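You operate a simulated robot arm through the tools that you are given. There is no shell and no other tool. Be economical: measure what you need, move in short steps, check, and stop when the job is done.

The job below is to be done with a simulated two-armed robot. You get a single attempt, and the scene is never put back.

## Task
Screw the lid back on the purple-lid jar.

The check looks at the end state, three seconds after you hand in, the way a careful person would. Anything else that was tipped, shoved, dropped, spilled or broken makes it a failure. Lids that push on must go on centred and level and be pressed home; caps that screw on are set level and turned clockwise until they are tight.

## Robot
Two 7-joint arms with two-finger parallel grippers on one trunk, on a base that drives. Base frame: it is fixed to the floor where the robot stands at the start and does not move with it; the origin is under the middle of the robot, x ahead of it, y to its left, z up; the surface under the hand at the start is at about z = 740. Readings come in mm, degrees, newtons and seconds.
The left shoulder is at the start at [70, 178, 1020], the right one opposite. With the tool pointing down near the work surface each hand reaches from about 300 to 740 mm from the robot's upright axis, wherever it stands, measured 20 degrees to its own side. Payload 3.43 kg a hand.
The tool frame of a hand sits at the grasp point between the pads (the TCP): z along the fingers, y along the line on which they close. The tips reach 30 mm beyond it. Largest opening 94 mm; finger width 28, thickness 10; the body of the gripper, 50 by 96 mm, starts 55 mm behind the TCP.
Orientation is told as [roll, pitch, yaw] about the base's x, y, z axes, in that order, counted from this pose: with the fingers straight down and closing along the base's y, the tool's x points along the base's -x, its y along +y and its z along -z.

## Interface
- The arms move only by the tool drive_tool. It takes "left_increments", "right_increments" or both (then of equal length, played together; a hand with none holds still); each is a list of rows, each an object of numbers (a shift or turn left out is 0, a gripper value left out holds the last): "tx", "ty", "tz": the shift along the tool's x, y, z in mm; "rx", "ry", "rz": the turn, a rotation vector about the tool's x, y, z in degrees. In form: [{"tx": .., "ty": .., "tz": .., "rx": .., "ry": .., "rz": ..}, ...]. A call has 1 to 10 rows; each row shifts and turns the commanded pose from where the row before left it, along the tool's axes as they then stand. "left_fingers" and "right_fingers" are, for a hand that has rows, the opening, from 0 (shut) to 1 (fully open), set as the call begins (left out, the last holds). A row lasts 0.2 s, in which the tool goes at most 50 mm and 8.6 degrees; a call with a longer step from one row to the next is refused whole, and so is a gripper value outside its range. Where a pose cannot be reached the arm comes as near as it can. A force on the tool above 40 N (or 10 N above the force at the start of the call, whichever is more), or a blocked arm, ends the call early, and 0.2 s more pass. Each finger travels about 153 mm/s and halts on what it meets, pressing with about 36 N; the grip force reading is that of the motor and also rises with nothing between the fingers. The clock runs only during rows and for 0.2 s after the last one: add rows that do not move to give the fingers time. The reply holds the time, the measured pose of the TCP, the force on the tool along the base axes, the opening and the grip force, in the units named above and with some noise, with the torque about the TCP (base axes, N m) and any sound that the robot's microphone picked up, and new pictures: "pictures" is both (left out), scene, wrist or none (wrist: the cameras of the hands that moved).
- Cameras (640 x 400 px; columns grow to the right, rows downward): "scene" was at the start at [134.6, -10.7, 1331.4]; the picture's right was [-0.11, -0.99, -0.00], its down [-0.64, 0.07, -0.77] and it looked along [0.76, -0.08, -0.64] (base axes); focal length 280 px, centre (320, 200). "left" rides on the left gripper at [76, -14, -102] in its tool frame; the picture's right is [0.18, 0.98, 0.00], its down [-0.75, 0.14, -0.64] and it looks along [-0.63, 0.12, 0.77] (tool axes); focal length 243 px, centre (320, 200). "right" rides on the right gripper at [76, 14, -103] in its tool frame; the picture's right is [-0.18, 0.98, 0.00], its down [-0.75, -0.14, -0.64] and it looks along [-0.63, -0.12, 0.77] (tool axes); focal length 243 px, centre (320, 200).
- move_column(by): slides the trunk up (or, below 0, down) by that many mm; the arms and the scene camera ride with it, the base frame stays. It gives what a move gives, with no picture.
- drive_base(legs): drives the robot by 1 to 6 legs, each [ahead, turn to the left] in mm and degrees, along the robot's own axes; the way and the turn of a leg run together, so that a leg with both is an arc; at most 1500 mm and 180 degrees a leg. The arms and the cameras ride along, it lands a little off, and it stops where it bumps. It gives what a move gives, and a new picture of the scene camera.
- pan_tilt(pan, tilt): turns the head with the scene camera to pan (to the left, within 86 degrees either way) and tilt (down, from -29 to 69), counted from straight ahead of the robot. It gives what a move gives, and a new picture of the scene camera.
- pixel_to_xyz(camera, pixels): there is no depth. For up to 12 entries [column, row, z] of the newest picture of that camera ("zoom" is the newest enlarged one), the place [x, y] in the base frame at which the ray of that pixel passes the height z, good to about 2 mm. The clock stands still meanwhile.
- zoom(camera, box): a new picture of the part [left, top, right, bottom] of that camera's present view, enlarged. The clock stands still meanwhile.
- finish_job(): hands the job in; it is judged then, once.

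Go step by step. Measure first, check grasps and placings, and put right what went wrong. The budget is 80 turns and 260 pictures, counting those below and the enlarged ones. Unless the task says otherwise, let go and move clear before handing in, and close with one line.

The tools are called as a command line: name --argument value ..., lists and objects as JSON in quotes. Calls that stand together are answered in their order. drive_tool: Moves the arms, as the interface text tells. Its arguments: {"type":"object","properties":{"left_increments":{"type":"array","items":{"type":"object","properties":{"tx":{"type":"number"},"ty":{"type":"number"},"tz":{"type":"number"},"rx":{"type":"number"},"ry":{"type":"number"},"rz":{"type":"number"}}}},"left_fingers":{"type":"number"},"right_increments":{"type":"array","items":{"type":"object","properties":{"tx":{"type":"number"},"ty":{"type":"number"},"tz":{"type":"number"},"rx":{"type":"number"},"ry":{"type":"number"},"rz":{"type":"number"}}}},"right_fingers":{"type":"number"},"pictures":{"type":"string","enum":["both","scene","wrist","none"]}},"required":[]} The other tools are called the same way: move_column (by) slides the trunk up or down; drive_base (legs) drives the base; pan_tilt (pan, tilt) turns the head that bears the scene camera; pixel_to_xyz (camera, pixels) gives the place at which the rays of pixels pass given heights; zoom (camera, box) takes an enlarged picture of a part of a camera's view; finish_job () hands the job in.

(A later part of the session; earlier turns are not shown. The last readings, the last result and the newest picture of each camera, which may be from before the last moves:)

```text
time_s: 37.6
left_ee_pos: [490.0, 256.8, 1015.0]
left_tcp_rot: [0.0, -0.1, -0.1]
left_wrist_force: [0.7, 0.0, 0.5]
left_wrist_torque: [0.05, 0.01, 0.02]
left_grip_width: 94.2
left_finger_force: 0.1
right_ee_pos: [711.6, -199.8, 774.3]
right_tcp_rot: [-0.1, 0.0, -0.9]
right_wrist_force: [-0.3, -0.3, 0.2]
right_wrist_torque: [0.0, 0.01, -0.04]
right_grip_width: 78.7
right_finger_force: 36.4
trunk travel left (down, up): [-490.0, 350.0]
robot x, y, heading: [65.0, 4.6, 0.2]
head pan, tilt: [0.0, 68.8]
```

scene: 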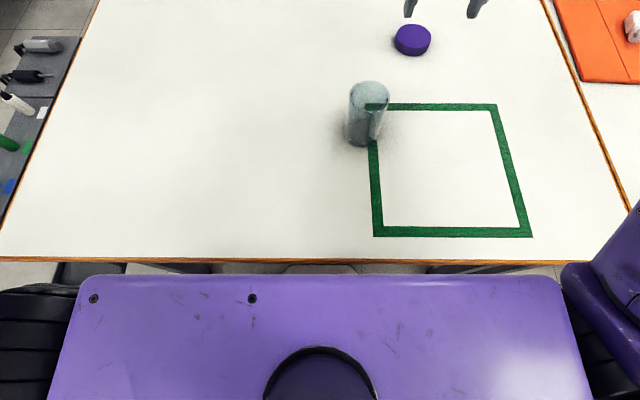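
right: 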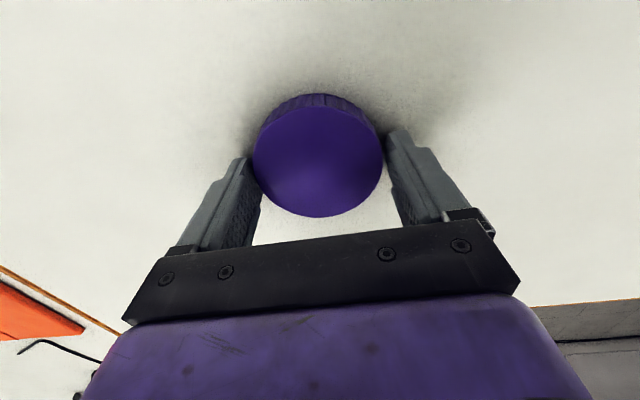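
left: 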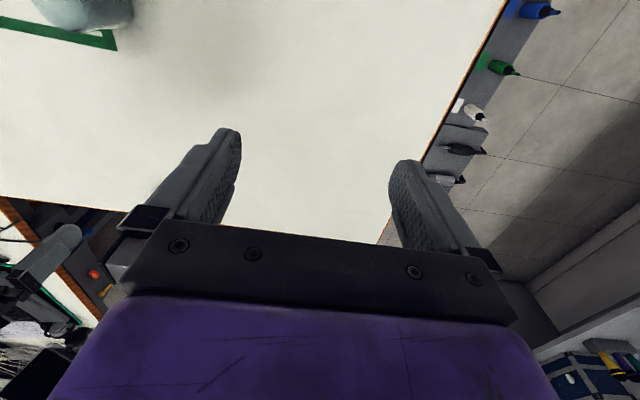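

The lid is firmly gripped. I'll lift it clear and meanwhile measure the jar from the last scene zoom (rim ellipse, base edge).

pixel_to_xyz --camera "zoom" --pixels '[[318, 115, 830], [228, 110, 830], [408, 118, 830], [318, 45, 830], [318, 185, 830], [275, 343, 740], [205, 283, 740], [318, 45, 820], [318, 185, 820], [228, 110, 820], [408, 118, 820]]'

drive_tool --right_increments '[{"tz": -15}, {"tz": -30}, {"tz": -30}, {"tz": -30}, {"tz": -25}, {}]' --pictures "both"

```text
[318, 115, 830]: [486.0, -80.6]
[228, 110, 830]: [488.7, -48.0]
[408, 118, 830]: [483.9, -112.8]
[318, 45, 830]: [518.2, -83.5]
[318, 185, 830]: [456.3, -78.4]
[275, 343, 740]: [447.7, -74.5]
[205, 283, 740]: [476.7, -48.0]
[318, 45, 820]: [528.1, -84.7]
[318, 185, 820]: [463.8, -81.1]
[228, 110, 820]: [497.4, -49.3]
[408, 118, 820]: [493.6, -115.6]
```

```text
time_s: 39.0
left_ee_pos: [488.9, 256.4, 1013.8]
left_tcp_rot: [0.0, 0.0, -0.1]
left_wrist_force: [-0.2, -0.1, 0.4]
left_wrist_torque: [-0.01, 0.04, 0.0]
left_grip_width: 93.8
left_finger_force: 0.1
right_ee_pos: [711.4, -199.5, 904.2]
right_tcp_rot: [0.0, -0.1, -0.9]
right_wrist_force: [0.2, 0.4, 1.0]
right_wrist_torque: [-0.03, -0.05, -0.02]
right_grip_width: 79.0
right_finger_force: 35.9
trunk travel left (down, up): [-490.0, 350.0]
robot x, y, heading: [60.8, 0.6, -0.0]
head pan, tilt: [0.0, 68.8]
```

scene: 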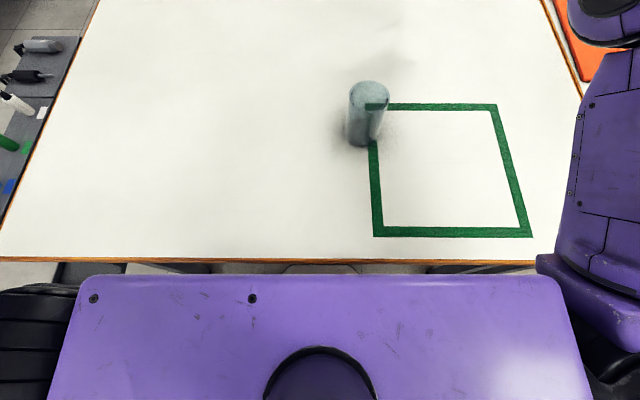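
right: 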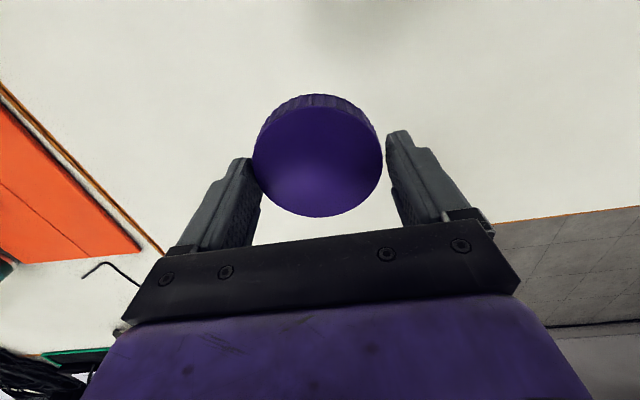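

The jar is at about (481,-79), radius about 33, top near z 833. I'll back the base 120 mm to give both arms better room at the jar.

drive_base --legs '[[-120, 0]]'

```text
time_s: 40.2
left_ee_pos: [367.9, 255.3, 1015.3]
left_tcp_rot: [0.1, -0.1, -0.1]
left_wrist_force: [-1.0, 0.2, 1.3]
left_wrist_torque: [0.01, -0.03, -0.03]
left_grip_width: 94.0
left_finger_force: 0.0
right_ee_pos: [590.4, -201.2, 904.1]
right_tcp_rot: [0.0, -0.1, -1.1]
right_wrist_force: [-0.7, 0.6, -0.4]
right_wrist_torque: [-0.02, -0.02, 0.03]
right_grip_width: 78.8
right_finger_force: 36.5
trunk travel left (down, up): [-490.0, 350.0]
robot x, y, heading: [-55.9, 1.9, -0.1]
head pan, tilt: [0.0, 68.8]
```

scene: 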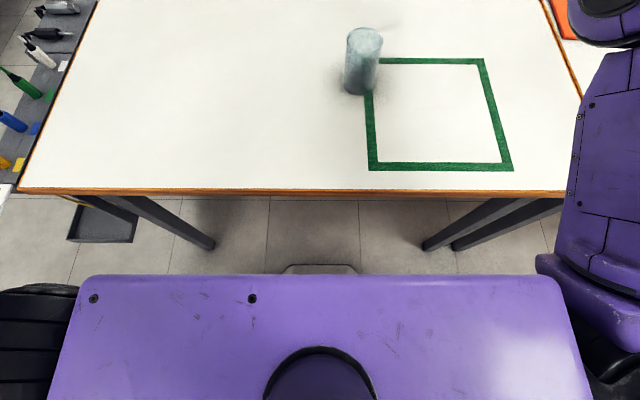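

Now I'll start orienting the left hand: yaw it about +105°, later tilting it so its camera is on top, for a side grip of the jar.

drive_tool --left_increments '[{"tx": -30}, {"tx": -30}, {"tx": -30, "rz": -8.5}, {"rz": -8.5}, {"rz": -8.5}, {"rz": -8.5}, {"rz": -8.5}, {"rz": -8.5}, {"rz": -8.5}, {"rz": -8.5}]' --left_fingers 1 --pictures "none"

drive_tool --left_increments '[{"rz": -8.5}, {"rz": -8.5}, {"rz": -8.5}, {"rz": -8.5}, {"rz": -3}, {}]' --pictures "wrist"

```text
time_s: 42.4
left_ee_pos: [459.7, 255.4, 1015.4]
left_tcp_rot: [-0.1, -0.1, 68.0]
left_wrist_force: [0.3, -0.4, 0.0]
left_wrist_torque: [0.02, 0.0, -0.01]
left_grip_width: 94.0
left_finger_force: 0.0
right_ee_pos: [590.4, -199.6, 904.8]
right_tcp_rot: [-0.1, 0.0, -1.0]
right_wrist_force: [0.7, 0.4, 0.4]
right_wrist_torque: [-0.01, -0.03, -0.02]
right_grip_width: 78.7
right_finger_force: 35.9
trunk travel left (down, up): [-490.0, 350.0]
robot x, y, heading: [-56.3, 0.4, -0.1]
head pan, tilt: [0.0, 68.8]
```

```text
time_s: 43.8
left_ee_pos: [458.3, 254.7, 1014.1]
left_tcp_rot: [-0.1, 0.0, 105.0]
left_wrist_force: [-0.4, -0.3, -0.3]
left_wrist_torque: [0.01, 0.01, -0.01]
left_grip_width: 94.2
left_finger_force: 0.2
right_ee_pos: [590.1, -200.2, 903.7]
right_tcp_rot: [0.0, -0.1, -1.0]
right_wrist_force: [0.0, -0.1, -0.7]
right_wrist_torque: [-0.02, 0.01, -0.02]
right_grip_width: 78.3
right_finger_force: 36.2
trunk travel left (down, up): [-490.0, 350.0]
robot x, y, heading: [-56.0, 0.8, -0.2]
head pan, tilt: [0.0, 68.8]
```

left: 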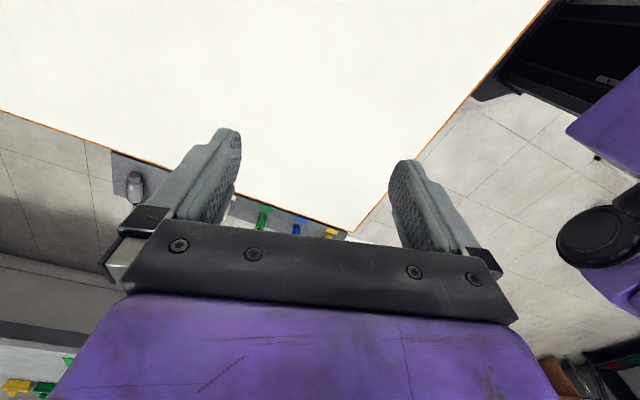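

Yaw is 105°. I'll now tilt by +76° about tool y.

drive_tool --left_increments '[{"ry": 8.4}, {"ry": 8.4}, {"ry": 8.4}, {"ry": 8.4}, {"ry": 8.4}, {"ry": 8.4}, {"ry": 8.4}, {"ry": 8.4}, {"ry": 8.4}, {}]' --pictures "both"

```text
time_s: 46.0
left_ee_pos: [458.7, 255.0, 1014.7]
left_tcp_rot: [-0.3, 75.7, 104.6]
left_wrist_force: [-0.5, -0.3, -0.3]
left_wrist_torque: [0.01, 0.0, 0.02]
left_grip_width: 93.9
left_finger_force: 0.0
right_ee_pos: [590.0, -200.1, 902.4]
right_tcp_rot: [0.0, 0.1, -1.0]
right_wrist_force: [0.3, -0.3, -0.3]
right_wrist_torque: [0.0, 0.0, 0.01]
right_grip_width: 78.8
right_finger_force: 36.1
trunk travel left (down, up): [-490.0, 350.0]
robot x, y, heading: [-58.6, -0.0, 0.1]
head pan, tilt: [0.0, 68.8]
```

scene: 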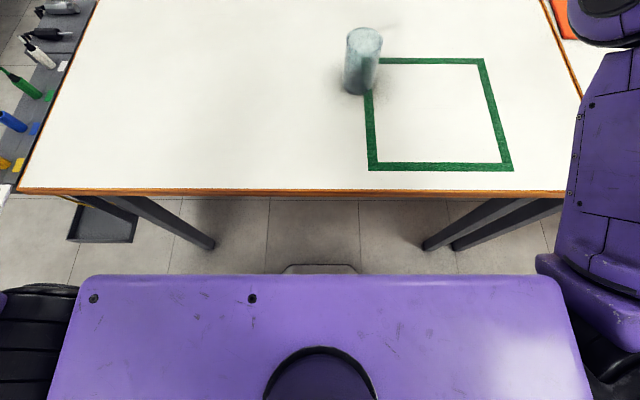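
left: 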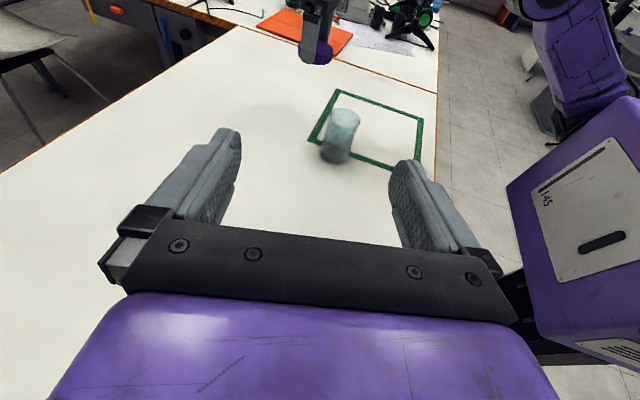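

The left camera sees the jar at (340,135). I'll bring the left hand down to a standoff at about (450,60,790).

drive_tool --left_increments '[{"tx": -21.5, "ty": 7.2, "tz": 29.5}, {"tx": -21.5, "ty": 7.2, "tz": 29.5}, {"tx": -21.5, "ty": 7.2, "tz": 29.5}, {"tx": -21.5, "ty": 7.2, "tz": 29.5}, {"tx": -21.5, "ty": 7.2, "tz": 29.5}, {"tx": -21.5, "ty": 7.2, "tz": 29.5}, {"tx": -21.5, "ty": 7.2, "tz": 29.5}, {"tx": -21.5, "ty": 7.2, "tz": 29.5}, {}, {}]' --pictures "both"

```text
time_s: 48.2
left_ee_pos: [452.5, 62.8, 790.0]
left_tcp_rot: [-0.4, 75.5, 104.7]
left_wrist_force: [0.5, 0.0, 1.0]
left_wrist_torque: [0.0, 0.0, -0.04]
left_grip_width: 94.2
left_finger_force: 0.1
right_ee_pos: [591.0, -201.4, 903.2]
right_tcp_rot: [0.0, 0.0, -1.0]
right_wrist_force: [-0.1, -0.6, 0.0]
right_wrist_torque: [-0.02, -0.04, -0.01]
right_grip_width: 78.9
right_finger_force: 36.3
trunk travel left (down, up): [-490.0, 350.0]
robot x, y, heading: [-57.6, 0.1, 0.1]
head pan, tilt: [0.0, 68.8]
```

scene: 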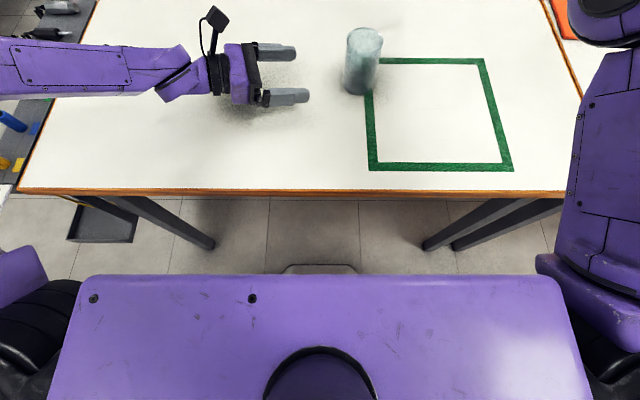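
left: 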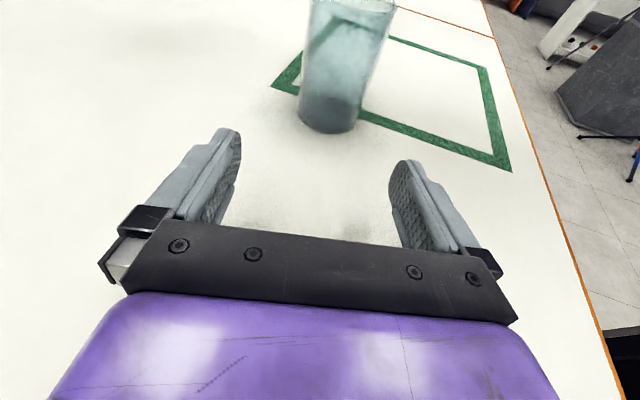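

The pose is good. I'll measure the jar's base in the left view and also in the scene.

pixel_to_xyz --camera "left" --pixels '[[328, 133, 740], [298, 115, 740], [359, 112, 740]]'

zoom --camera "left" --box '[270, 0, 430, 140]'

zoom --camera "scene" --box '[320, 15, 400, 105]'

```text
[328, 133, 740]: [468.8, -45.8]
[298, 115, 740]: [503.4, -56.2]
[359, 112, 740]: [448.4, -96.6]
```

```text
2.86 times, centred on (350, 70) of left
```

zoom: 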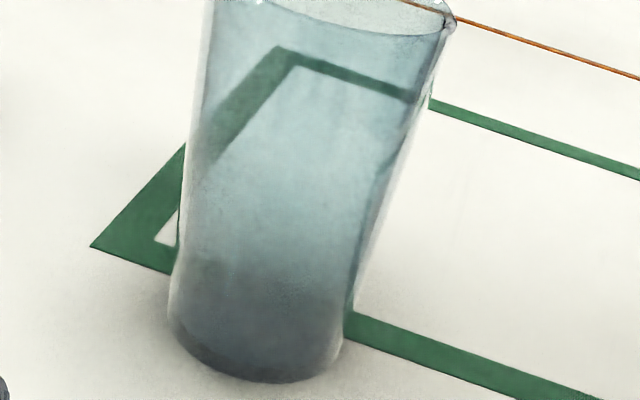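

```text
4.44 times, centred on (360, 60) of scene
```

zoom: 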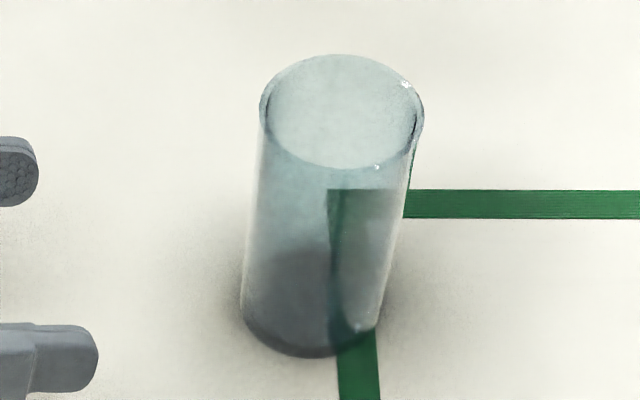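

I'll get the rim from this scene zoom at several candidate heights.

pixel_to_xyz --camera "zoom" --pixels '[[342, 112, 830], [342, 112, 835], [342, 112, 840], [342, 112, 845], [342, 55, 835], [342, 170, 835], [260, 108, 835], [424, 118, 835], [310, 358, 740], [240, 318, 740], [375, 330, 740]]'

```text
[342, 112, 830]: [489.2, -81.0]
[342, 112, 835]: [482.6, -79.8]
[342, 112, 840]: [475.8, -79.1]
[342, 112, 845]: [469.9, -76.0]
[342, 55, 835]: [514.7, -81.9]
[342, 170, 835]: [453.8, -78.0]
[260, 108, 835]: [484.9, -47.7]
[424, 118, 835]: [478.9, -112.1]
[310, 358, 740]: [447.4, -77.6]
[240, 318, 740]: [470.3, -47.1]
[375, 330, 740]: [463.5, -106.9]
```

The jar axis is (480,-79.5) with its rim at z≈836. I'll lower the left hand to z 766, align sideways, advance 90 mm and check.

drive_tool --left_increments '[{"tx": -12, "tz": 3, "ty": 5}, {"tx": -11, "tz": 3, "ty": 4.5}, {"tx": 5.6, "tz": 21.8}, {"tx": 5.6, "tz": 21.8}, {"tx": 5.6, "tz": 21.8}, {"tx": 5.6, "tz": 21.8}, {}, {}]' --pictures "both"

```text
time_s: 49.3
left_ee_pos: [455.2, 11.1, 769.9]
left_tcp_rot: [-1.2, 76.0, 103.5]
left_wrist_force: [-2.2, -1.0, 12.2]
left_wrist_torque: [0.72, 0.46, 0.17]
left_grip_width: 93.9
left_finger_force: 0.0
right_ee_pos: [589.0, -200.5, 903.3]
right_tcp_rot: [0.1, 0.0, -1.0]
right_wrist_force: [0.7, -0.5, -0.1]
right_wrist_torque: [0.02, -0.01, 0.0]
right_grip_width: 78.8
right_finger_force: 36.0
trunk travel left (down, up): [-490.0, 350.0]
robot x, y, heading: [-58.9, 3.7, 0.0]
head pan, tilt: [0.0, 68.8]
stopped in row 5 (left hand): the force on the tool passed its limit at 55 N (the readings are from after the stop); the commanded pose is now the measured one
```

scene: 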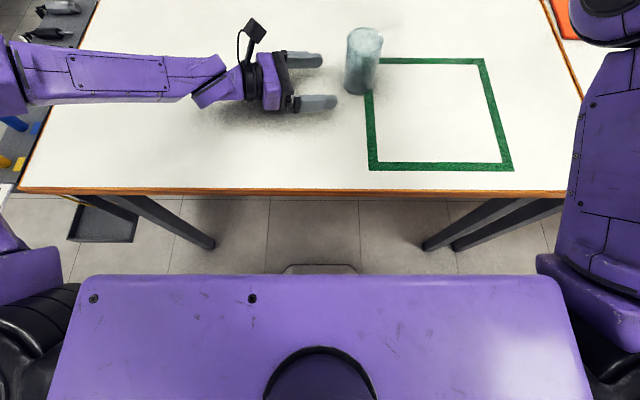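
left: 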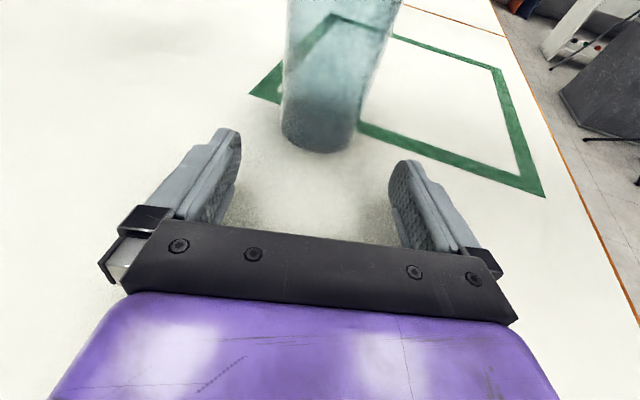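

The hand's underside touched the table (tips still about 50 mm from the jar). I'll raise to z≈784, which still leaves room below the lid.

drive_tool --left_increments '[{"tx": 7, "tz": -2}, {"tx": 7, "tz": -2}, {}]' --pictures "wrist"

```text
time_s: 50.1
left_ee_pos: [456.2, 11.2, 780.7]
left_tcp_rot: [-0.6, 75.8, 104.5]
left_wrist_force: [0.6, 0.2, 0.2]
left_wrist_torque: [-0.01, 0.0, -0.03]
left_grip_width: 94.1
left_finger_force: 0.1
right_ee_pos: [589.9, -199.9, 903.9]
right_tcp_rot: [0.0, 0.0, -1.0]
right_wrist_force: [-0.1, -0.5, 0.1]
right_wrist_torque: [-0.01, -0.01, 0.01]
right_grip_width: 79.0
right_finger_force: 35.8
trunk travel left (down, up): [-490.0, 350.0]
robot x, y, heading: [-56.3, 2.0, -0.1]
head pan, tilt: [0.0, 68.8]
```

left: 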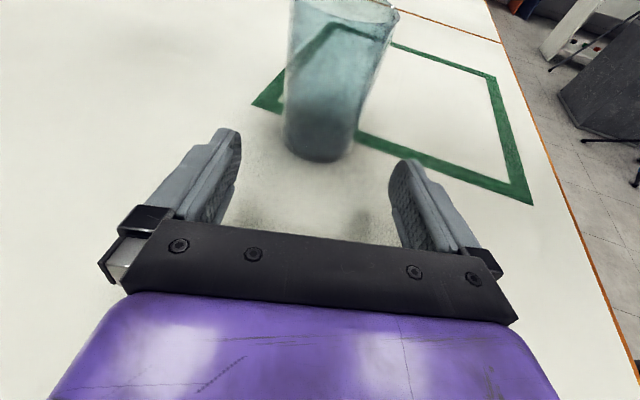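

Free of the table and laterally aligned (0.4 mm off). I'll advance 80 mm to straddle the jar.

drive_tool --left_increments '[{"tx": 8, "tz": 19}, {"tx": 5, "tz": 19.5}, {"tx": 5, "tz": 19.5}, {"tx": 5, "tz": 19.5}, {}, {}]' --pictures "both"

```text
time_s: 51.5
left_ee_pos: [477.5, -66.0, 786.4]
left_tcp_rot: [-0.7, 75.8, 104.3]
left_wrist_force: [0.0, 0.5, -0.3]
left_wrist_torque: [0.0, 0.02, 0.03]
left_grip_width: 94.0
left_finger_force: 0.0
right_ee_pos: [590.3, -200.6, 903.6]
right_tcp_rot: [0.0, 0.0, -1.0]
right_wrist_force: [-0.7, -0.2, -1.0]
right_wrist_torque: [-0.01, 0.0, 0.02]
right_grip_width: 78.5
right_finger_force: 36.4
trunk travel left (down, up): [-490.0, 350.0]
robot x, y, heading: [-55.2, 1.4, 0.1]
head pan, tilt: [0.0, 68.8]
```

scene: 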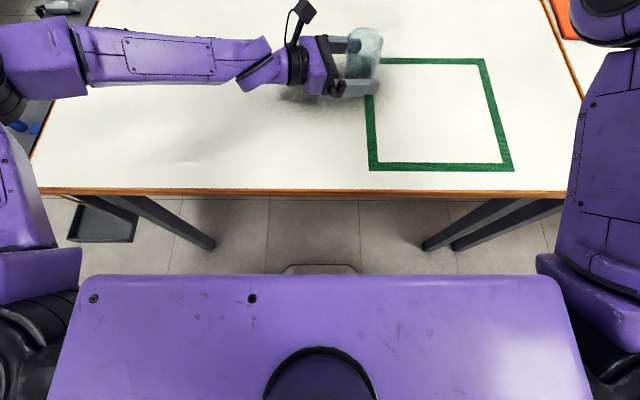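
left: 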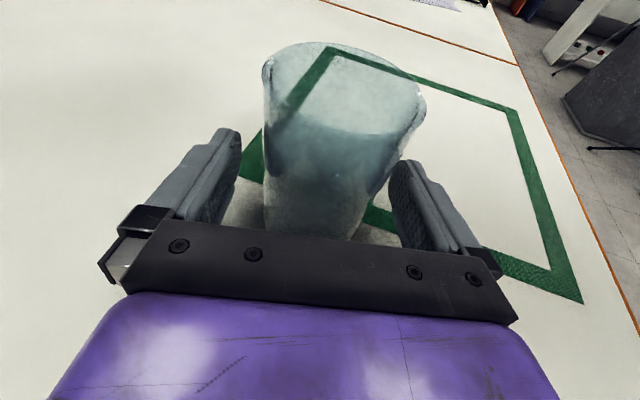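

The fingers straddle the jar and I see no contact. Closing the left gripper.

drive_tool --left_increments '[{}, {}, {}, {}]' --left_fingers 0 --pictures "both"

zoom --camera "scene" --box '[320, 15, 400, 105]'

```text
time_s: 52.5
left_ee_pos: [476.8, -65.2, 786.0]
left_tcp_rot: [-0.8, 75.8, 104.2]
left_wrist_force: [0.0, 0.5, -0.4]
left_wrist_torque: [-0.01, 0.02, -0.01]
left_grip_width: 63.2
left_finger_force: 36.3
right_ee_pos: [590.5, -199.3, 903.2]
right_tcp_rot: [0.0, 0.0, -1.0]
right_wrist_force: [0.3, 1.0, -0.4]
right_wrist_torque: [-0.05, -0.02, -0.01]
right_grip_width: 78.4
right_finger_force: 36.3
trunk travel left (down, up): [-490.0, 350.0]
robot x, y, heading: [-55.6, 1.4, -0.2]
head pan, tilt: [0.0, 68.8]
```

scene: 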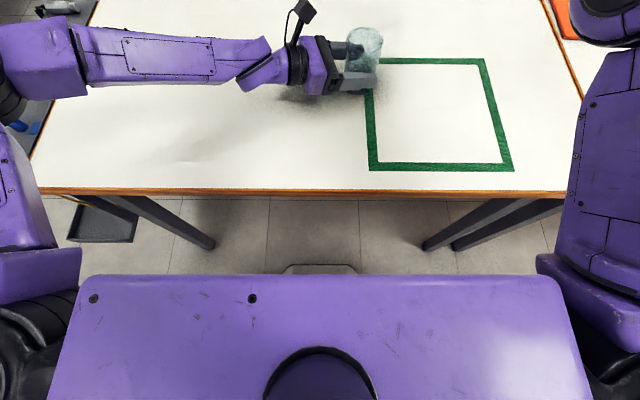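
left: 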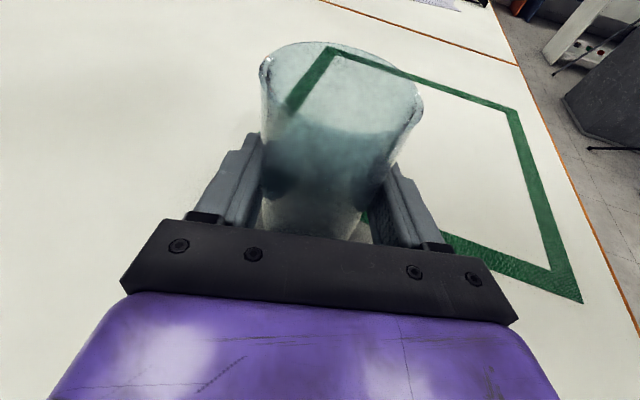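

```text
4.44 times, centred on (360, 60) of scene
```

zoom: 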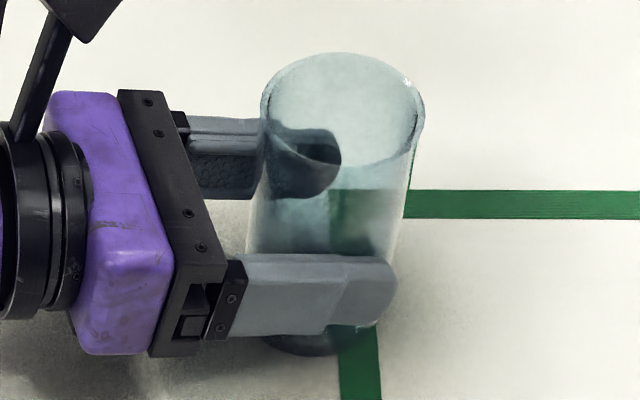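

The jar is held at width 63 and hasn't moved. I'll triangulate the rim from both views.

pixel_to_xyz --camera "left" --pixels '[[261, 72, 836], [425, 105, 836], [330, 42, 836], [261, 72, 831], [425, 105, 831], [330, 42, 831], [261, 72, 841], [425, 105, 841], [330, 42, 841]]'

pixel_to_xyz --camera "zoom" --pixels '[[342, 54, 836], [342, 168, 836], [260, 106, 836], [425, 116, 836], [342, 54, 831], [342, 168, 831]]'

zoom --camera "left" --box '[240, 30, 440, 150]'

```text
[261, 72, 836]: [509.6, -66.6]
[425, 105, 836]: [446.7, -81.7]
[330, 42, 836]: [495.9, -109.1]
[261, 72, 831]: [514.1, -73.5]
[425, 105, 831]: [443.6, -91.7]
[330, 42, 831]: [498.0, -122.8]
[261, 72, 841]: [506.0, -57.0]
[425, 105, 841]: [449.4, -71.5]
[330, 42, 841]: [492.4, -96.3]
```

```text
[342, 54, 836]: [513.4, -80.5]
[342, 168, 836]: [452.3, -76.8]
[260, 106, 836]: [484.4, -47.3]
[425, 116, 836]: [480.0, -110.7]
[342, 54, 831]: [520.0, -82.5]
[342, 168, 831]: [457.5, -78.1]
```

```text
3.20 times, centred on (340, 90) of left
```

zoom: 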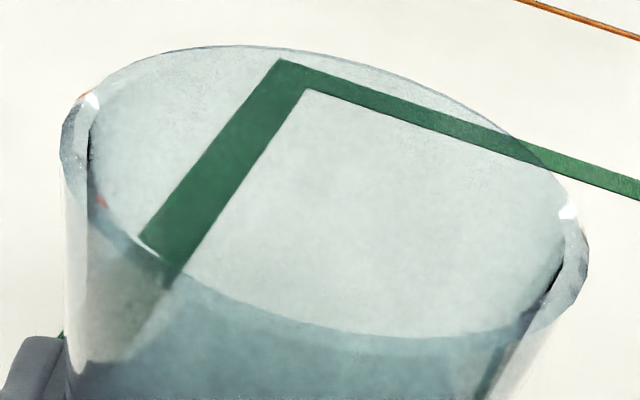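

The rim centre is about (481,-79), z≈835. I'll measure how the lid sits in the right hand, with its top about 17 below the TCP.

drive_tool --right_increments '[{"rz": -0.9}, {}]' --pictures "wrist"

zoom --camera "right" --box '[240, 85, 400, 225]'

```text
time_s: 53.1
left_ee_pos: [476.9, -65.2, 786.0]
left_tcp_rot: [-0.7, 75.7, 104.3]
left_wrist_force: [-0.5, 0.5, 0.1]
left_wrist_torque: [0.0, 0.05, 0.02]
left_grip_width: 63.0
left_finger_force: 36.0
right_ee_pos: [589.6, -200.4, 904.9]
right_tcp_rot: [0.0, 0.0, -0.2]
right_wrist_force: [0.3, -0.6, 0.0]
right_wrist_torque: [-0.03, 0.01, 0.01]
right_grip_width: 78.7
right_finger_force: 36.3
trunk travel left (down, up): [-490.0, 350.0]
robot x, y, heading: [-55.0, 1.6, -0.1]
head pan, tilt: [0.0, 68.8]
```

right: 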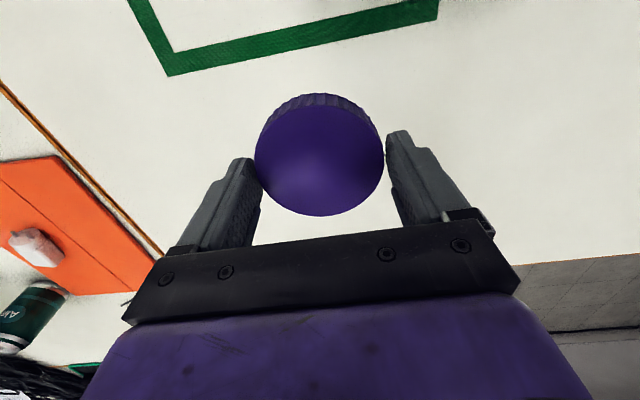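

```text
2.86 times, centred on (320, 155) of right
```

zoom: 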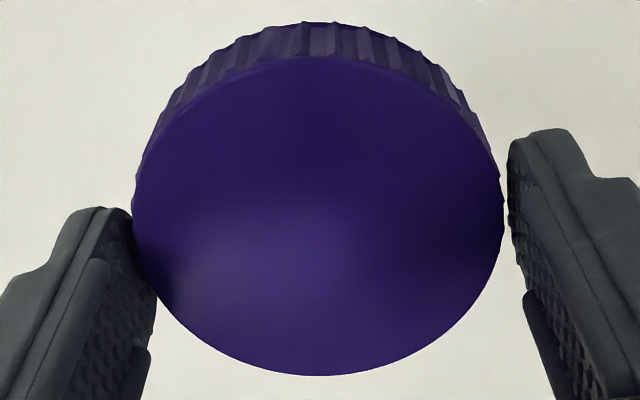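

pixel_to_xyz --camera "zoom" --pixels '[[325, 56, 887], [325, 375, 887], [132, 205, 887], [505, 200, 887], [325, 21, 870], [325, 22, 887], [505, 200, 880], [132, 205, 880]]'

```text
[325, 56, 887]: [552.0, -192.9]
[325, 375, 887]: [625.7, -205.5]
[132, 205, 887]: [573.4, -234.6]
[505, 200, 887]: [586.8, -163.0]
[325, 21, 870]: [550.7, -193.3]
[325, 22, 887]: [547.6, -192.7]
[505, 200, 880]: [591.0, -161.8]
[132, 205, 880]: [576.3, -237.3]
```

The lid is centred in the hand to within 1 mm. I'll move it above the jar at the same height.

drive_tool --right_increments '[{"tx": 27, "ty": 30}, {"tx": 27, "ty": 30}, {"tx": 27, "ty": 30}, {"tx": 27, "ty": 30.5}, {}, {}]' --pictures "both"

zoom --camera "scene" --box '[290, 0, 430, 120]'

```text
time_s: 54.5
left_ee_pos: [477.1, -64.9, 786.5]
left_tcp_rot: [-0.8, 75.8, 104.3]
left_wrist_force: [-0.1, 1.1, 0.7]
left_wrist_torque: [0.01, 0.01, 0.03]
left_grip_width: 63.1
left_finger_force: 36.0
right_ee_pos: [481.4, -80.4, 903.6]
right_tcp_rot: [0.0, 0.0, -0.1]
right_wrist_force: [-0.3, 0.3, -0.4]
right_wrist_torque: [-0.01, -0.01, -0.01]
right_grip_width: 79.0
right_finger_force: 36.5
trunk travel left (down, up): [-490.0, 350.0]
robot x, y, heading: [-57.9, 0.6, -0.1]
head pan, tilt: [0.0, 68.8]
```

scene: 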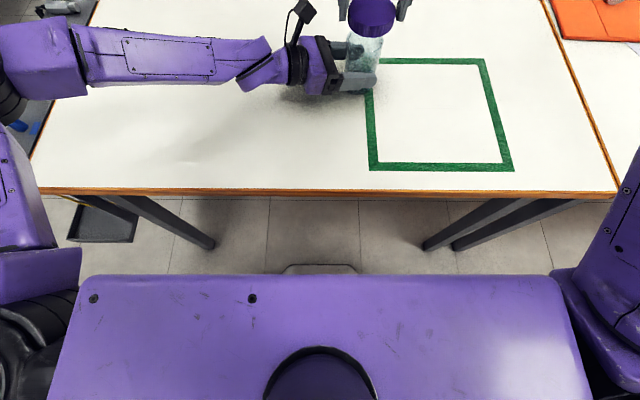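
right: 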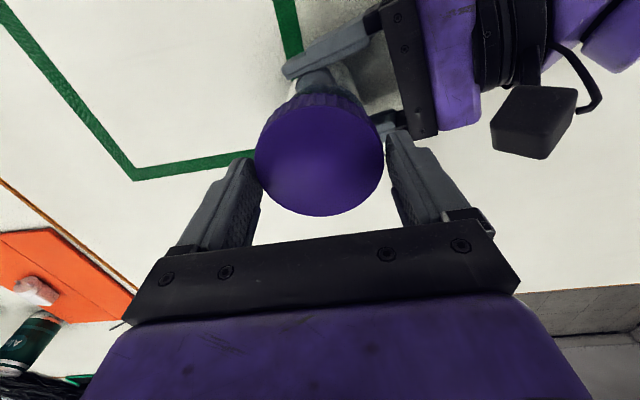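

```text
3.33 times, centred on (360, 60) of scene
```

zoom: 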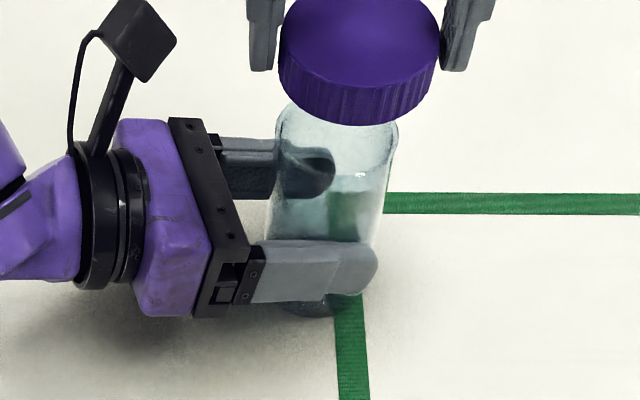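

Well aligned above the jar. Before lowering, I'll rotate the hand about 80° counter-clockwise so a long clockwise stroke is available, and tilt the head up a little.

pan_tilt --pan 0 --tilt 58

drive_tool --right_increments '[{"rz": -8.5}, {"rz": -8.5}, {"rz": -8.5}, {"rz": -8.5}, {"rz": -8.5}, {"rz": -8.5}, {"rz": -8.5}, {"rz": -8.5}, {"rz": -8.5}, {}]' --pictures "both"

```text
time_s: 55.2
left_ee_pos: [477.7, -66.8, 785.7]
left_tcp_rot: [-0.7, 75.8, 104.3]
left_wrist_force: [-0.1, 0.9, -0.5]
left_wrist_torque: [-0.02, 0.07, 0.01]
left_grip_width: 63.1
left_finger_force: 36.0
right_ee_pos: [483.5, -79.6, 903.6]
right_tcp_rot: [0.0, 0.0, -0.1]
right_wrist_force: [-0.5, 1.4, 0.5]
right_wrist_torque: [0.01, -0.01, 0.0]
right_grip_width: 78.8
right_finger_force: 35.9
trunk travel left (down, up): [-490.0, 350.0]
robot x, y, heading: [-52.1, 1.9, 0.2]
head pan, tilt: [0.0, 58.0]
```

scene: 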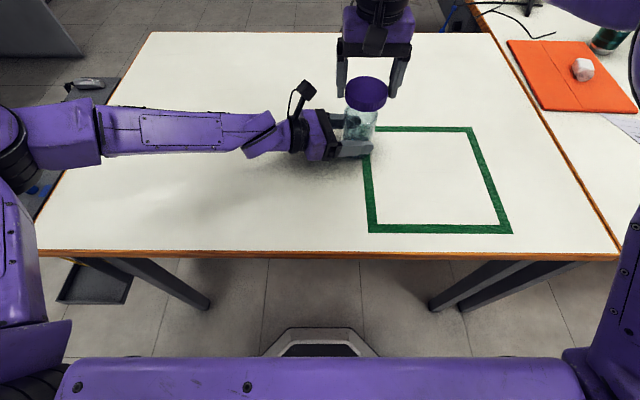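

```text
time_s: 57.4
left_ee_pos: [476.2, -66.1, 785.8]
left_tcp_rot: [-0.7, 75.8, 104.3]
left_wrist_force: [0.4, 0.1, 1.0]
left_wrist_torque: [-0.01, -0.01, 0.02]
left_grip_width: 63.0
left_finger_force: 35.8
right_ee_pos: [481.4, -80.1, 903.9]
right_tcp_rot: [0.0, 0.1, 76.4]
right_wrist_force: [-0.7, -0.2, 0.4]
right_wrist_torque: [0.04, 0.03, 0.0]
right_grip_width: 78.9
right_finger_force: 35.2
trunk travel left (down, up): [-490.0, 350.0]
robot x, y, heading: [-55.8, 2.8, 0.4]
head pan, tilt: [0.0, 58.0]
```

scene: 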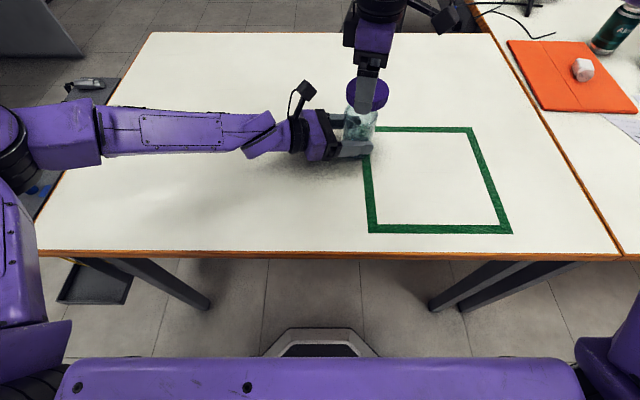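
right: 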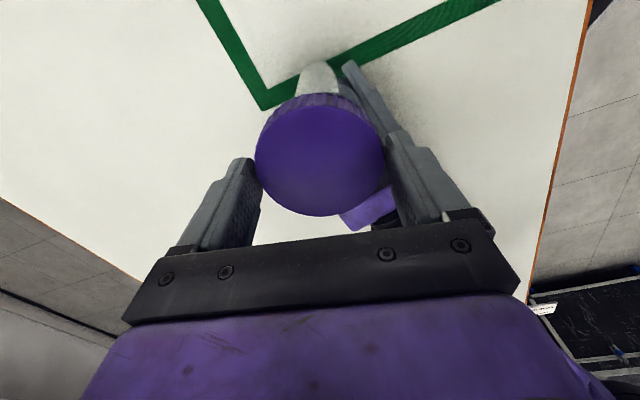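

Yaw 76°, no clashes. I'll lower to just above rim contact (TCP 873).

drive_tool --right_increments '[{"tz": 15}, {"tz": 15}, {}, {}]' --pictures "scene"

zoom --camera "scene" --box '[310, 50, 430, 170]'

zoom --camera "left" --box '[200, 0, 480, 200]'

```text
time_s: 58.4
left_ee_pos: [475.4, -65.8, 785.9]
left_tcp_rot: [-0.7, 75.8, 104.2]
left_wrist_force: [0.7, -0.5, 0.6]
left_wrist_torque: [0.0, 0.03, 0.01]
left_grip_width: 63.0
left_finger_force: 36.2
right_ee_pos: [482.3, -78.9, 874.2]
right_tcp_rot: [0.0, 0.0, 76.5]
right_wrist_force: [-0.4, -0.5, -0.4]
right_wrist_torque: [-0.01, -0.01, 0.01]
right_grip_width: 78.9
right_finger_force: 36.3
trunk travel left (down, up): [-490.0, 350.0]
robot x, y, heading: [-54.1, 1.7, -0.2]
head pan, tilt: [0.0, 58.0]
```

scene: 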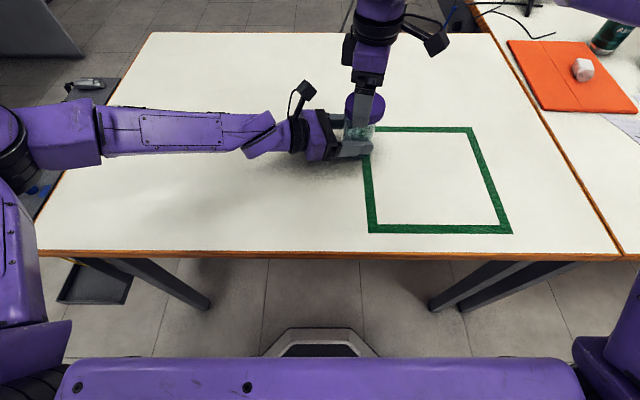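

```text
3.33 times, centred on (370, 110) of scene
```

zoom: 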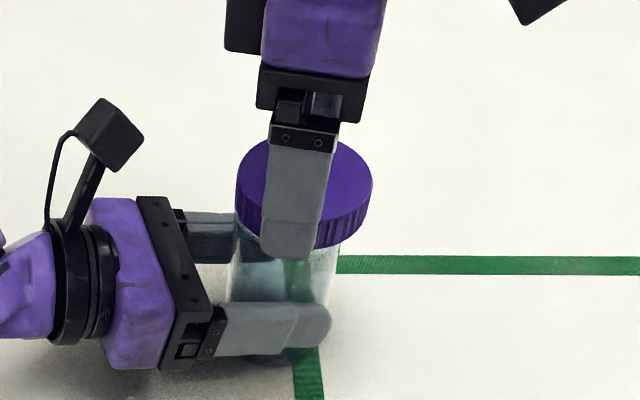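

```text
2.00 times, centred on (340, 100) of left
```

zoom: 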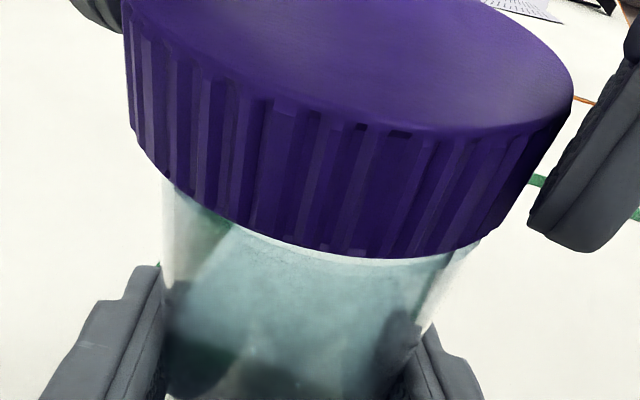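

The left camera shows the lid centred over the jar. I'll lower in small steps while watching force.

drive_tool --right_increments '[{"tz": 1.5}, {"tz": 1.5}, {"tz": 1.5}, {}]' --pictures "none"

drive_tool --right_increments '[{"tz": 1.5}, {"tz": 1.5}, {}]' --pictures "none"

```text
time_s: 59.4
left_ee_pos: [476.3, -65.3, 785.6]
left_tcp_rot: [-0.7, 75.7, 104.2]
left_wrist_force: [0.4, -1.2, -5.2]
left_wrist_torque: [-0.4, -0.21, 0.1]
left_grip_width: 63.1
left_finger_force: 36.2
right_ee_pos: [482.8, -79.7, 870.4]
right_tcp_rot: [-0.2, -0.1, 76.5]
right_wrist_force: [3.4, -0.9, 14.3]
right_wrist_torque: [0.4, 0.1, -0.1]
right_grip_width: 78.9
right_finger_force: 36.3
trunk travel left (down, up): [-490.0, 350.0]
robot x, y, heading: [-57.3, -0.2, -0.0]
head pan, tilt: [0.0, 58.0]
```

```text
time_s: 60.2
left_ee_pos: [475.3, -65.2, 785.1]
left_tcp_rot: [-0.8, 75.8, 104.2]
left_wrist_force: [2.4, 1.2, -11.2]
left_wrist_torque: [-0.5, -0.25, 0.07]
left_grip_width: 63.0
left_finger_force: 35.9
right_ee_pos: [481.3, -80.1, 867.8]
right_tcp_rot: [-0.2, -0.1, 76.5]
right_wrist_force: [1.7, -2.1, 29.9]
right_wrist_torque: [0.73, 0.4, -0.03]
right_grip_width: 79.4
right_finger_force: 36.0
trunk travel left (down, up): [-490.0, 350.0]
robot x, y, heading: [-52.3, -2.7, -0.1]
head pan, tilt: [0.0, 58.0]
```

Contact at TCP≈871 with an off-centre load. I'll back off 3 mm to ease the force and look closely.

drive_tool --right_increments '[{"tz": -3}, {}]' --pictures "both"

zoom --camera "left" --box '[200, 0, 480, 200]'

zoom --camera "scene" --box '[330, 75, 410, 155]'

```text
time_s: 60.8
left_ee_pos: [476.3, -65.5, 786.5]
left_tcp_rot: [-0.8, 75.8, 104.0]
left_wrist_force: [-3.9, 2.0, -4.4]
left_wrist_torque: [-0.18, -0.16, 0.03]
left_grip_width: 63.0
left_finger_force: 36.1
right_ee_pos: [481.8, -80.2, 867.9]
right_tcp_rot: [0.1, 0.1, 76.4]
right_wrist_force: [2.9, -0.4, 6.6]
right_wrist_torque: [0.13, -0.07, -0.09]
right_grip_width: 79.3
right_finger_force: 36.0
trunk travel left (down, up): [-490.0, 350.0]
robot x, y, heading: [-54.6, 2.7, 0.1]
head pan, tilt: [0.0, 58.0]
```

scene: 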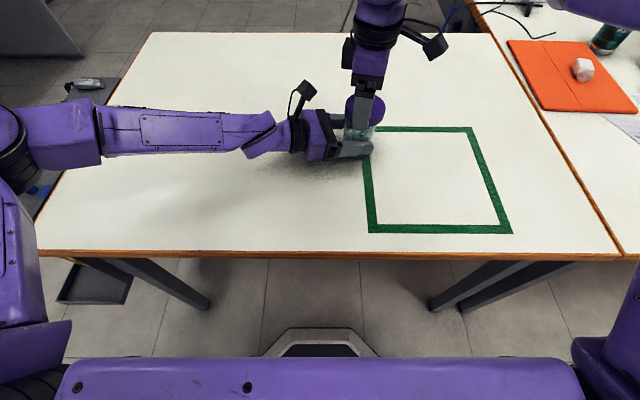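
right: 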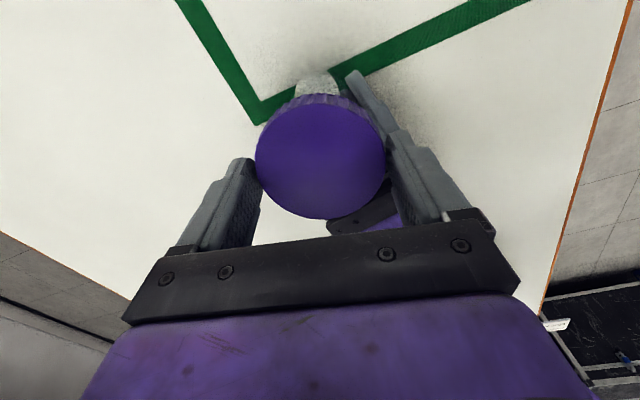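

```text
2.00 times, centred on (340, 100) of left
```

zoom: 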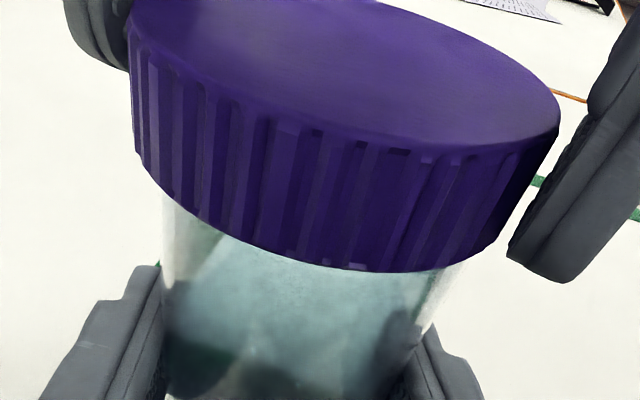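

```text
5.00 times, centred on (370, 115) of scene
```

zoom: 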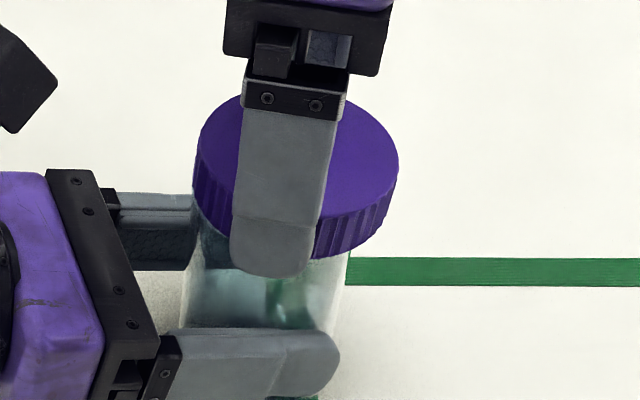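

The lid is level and centred within about 1 mm, with light contact (6.6 N) at the thread start. I'll turn clockwise with a slight downward follow.

drive_tool --right_increments '[{"rz": 8, "tz": 0.2}, {"rz": 8, "tz": 0.1}, {"rz": 8, "tz": 0.1}, {"rz": 8, "tz": 0.1}, {"rz": 8, "tz": 0.1}, {"rz": 8, "tz": 0.1}, {"rz": 8, "tz": 0.1}, {"rz": 8, "tz": 0.1}, {"rz": 8, "tz": 0.1}, {}]' --pictures "both"

zoom --camera "left" --box '[200, 0, 480, 200]'

```text
time_s: 63.0
left_ee_pos: [477.1, -66.6, 786.1]
left_tcp_rot: [-0.6, 75.9, 104.2]
left_wrist_force: [11.5, -6.6, 0.0]
left_wrist_torque: [0.34, 0.55, -0.07]
left_grip_width: 63.1
left_finger_force: 36.3
right_ee_pos: [482.0, -79.3, 869.2]
right_tcp_rot: [0.1, 0.0, 4.3]
right_wrist_force: [-10.9, 6.0, 0.4]
right_wrist_torque: [0.21, 0.37, 0.2]
right_grip_width: 78.7
right_finger_force: 36.1
trunk travel left (down, up): [-490.0, 350.0]
robot x, y, heading: [-56.2, 0.5, -0.4]
head pan, tilt: [0.0, 58.0]
```

scene: 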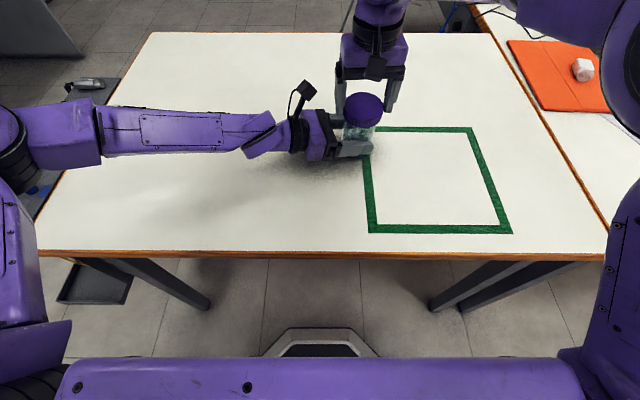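
right: 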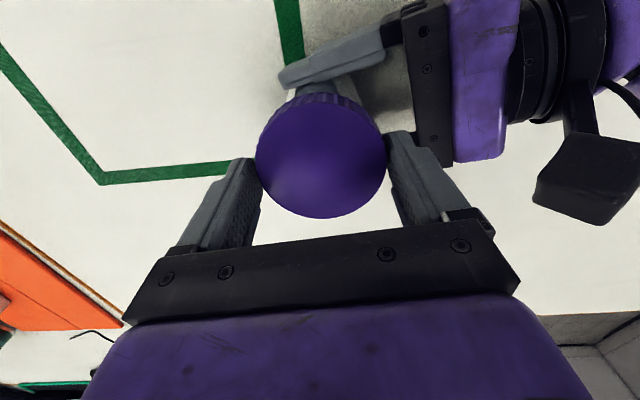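

```text
2.00 times, centred on (340, 100) of left
```

zoom: 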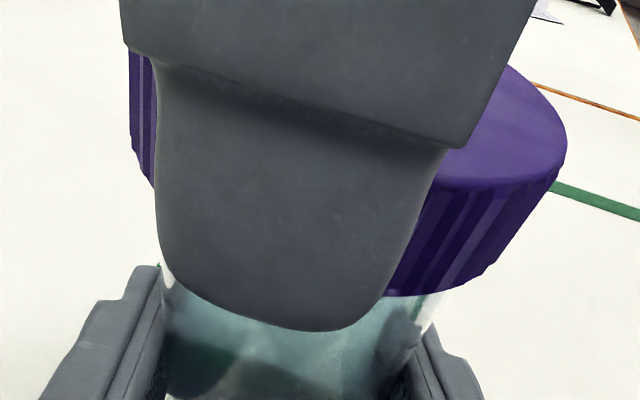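

The lid dropped over the thread, and lateral forces show it's captured by the neck. I'll relieve the side load (-1,+0.6 mm) and continue clockwise.

drive_tool --right_increments '[{"tx": 1.0, "ty": 0.6}, {"rz": 8, "tz": 0.1}, {"rz": 8, "tz": 0.1}, {"rz": 8, "tz": 0.1}, {"rz": 8, "tz": 0.1}, {"rz": 8, "tz": 0.1}, {"rz": 8, "tz": 0.1}, {"rz": 8, "tz": 0.1}, {"rz": 8, "tz": 0.1}, {}]' --pictures "both"

zoom --camera "left" --box '[200, 0, 480, 200]'

```text
time_s: 65.2
left_ee_pos: [476.4, -65.4, 787.4]
left_tcp_rot: [-0.7, 75.8, 104.3]
left_wrist_force: [1.0, 0.0, 0.5]
left_wrist_torque: [0.06, 0.0, -0.05]
left_grip_width: 62.9
left_finger_force: 36.0
right_ee_pos: [482.6, -79.6, 867.1]
right_tcp_rot: [0.0, 0.0, -59.7]
right_wrist_force: [-0.7, 0.7, 0.1]
right_wrist_torque: [0.02, 0.0, 0.02]
right_grip_width: 78.8
right_finger_force: 35.9
trunk travel left (down, up): [-490.0, 350.0]
robot x, y, heading: [-56.0, 2.1, -0.0]
head pan, tilt: [0.0, 58.0]
```

scene: 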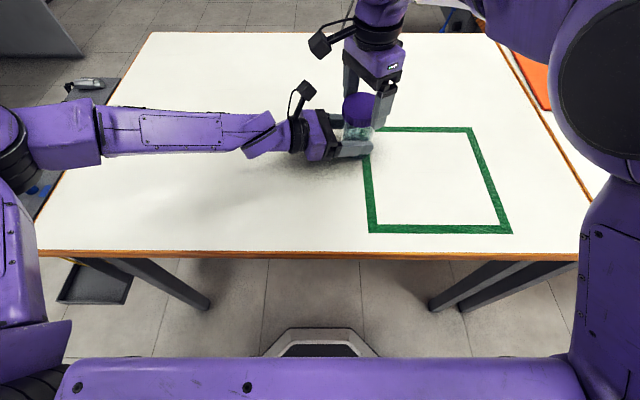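
right: 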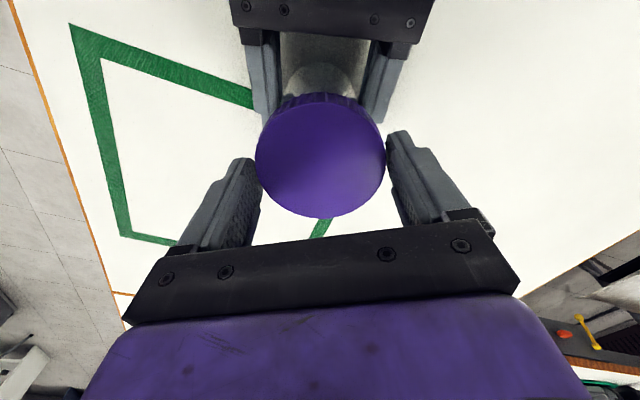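

```text
2.00 times, centred on (340, 100) of left
```

zoom: 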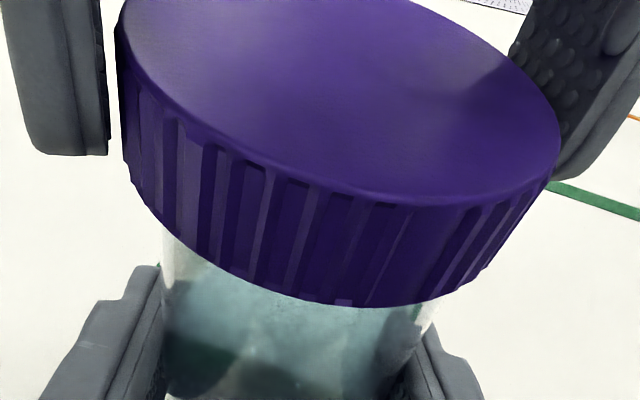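

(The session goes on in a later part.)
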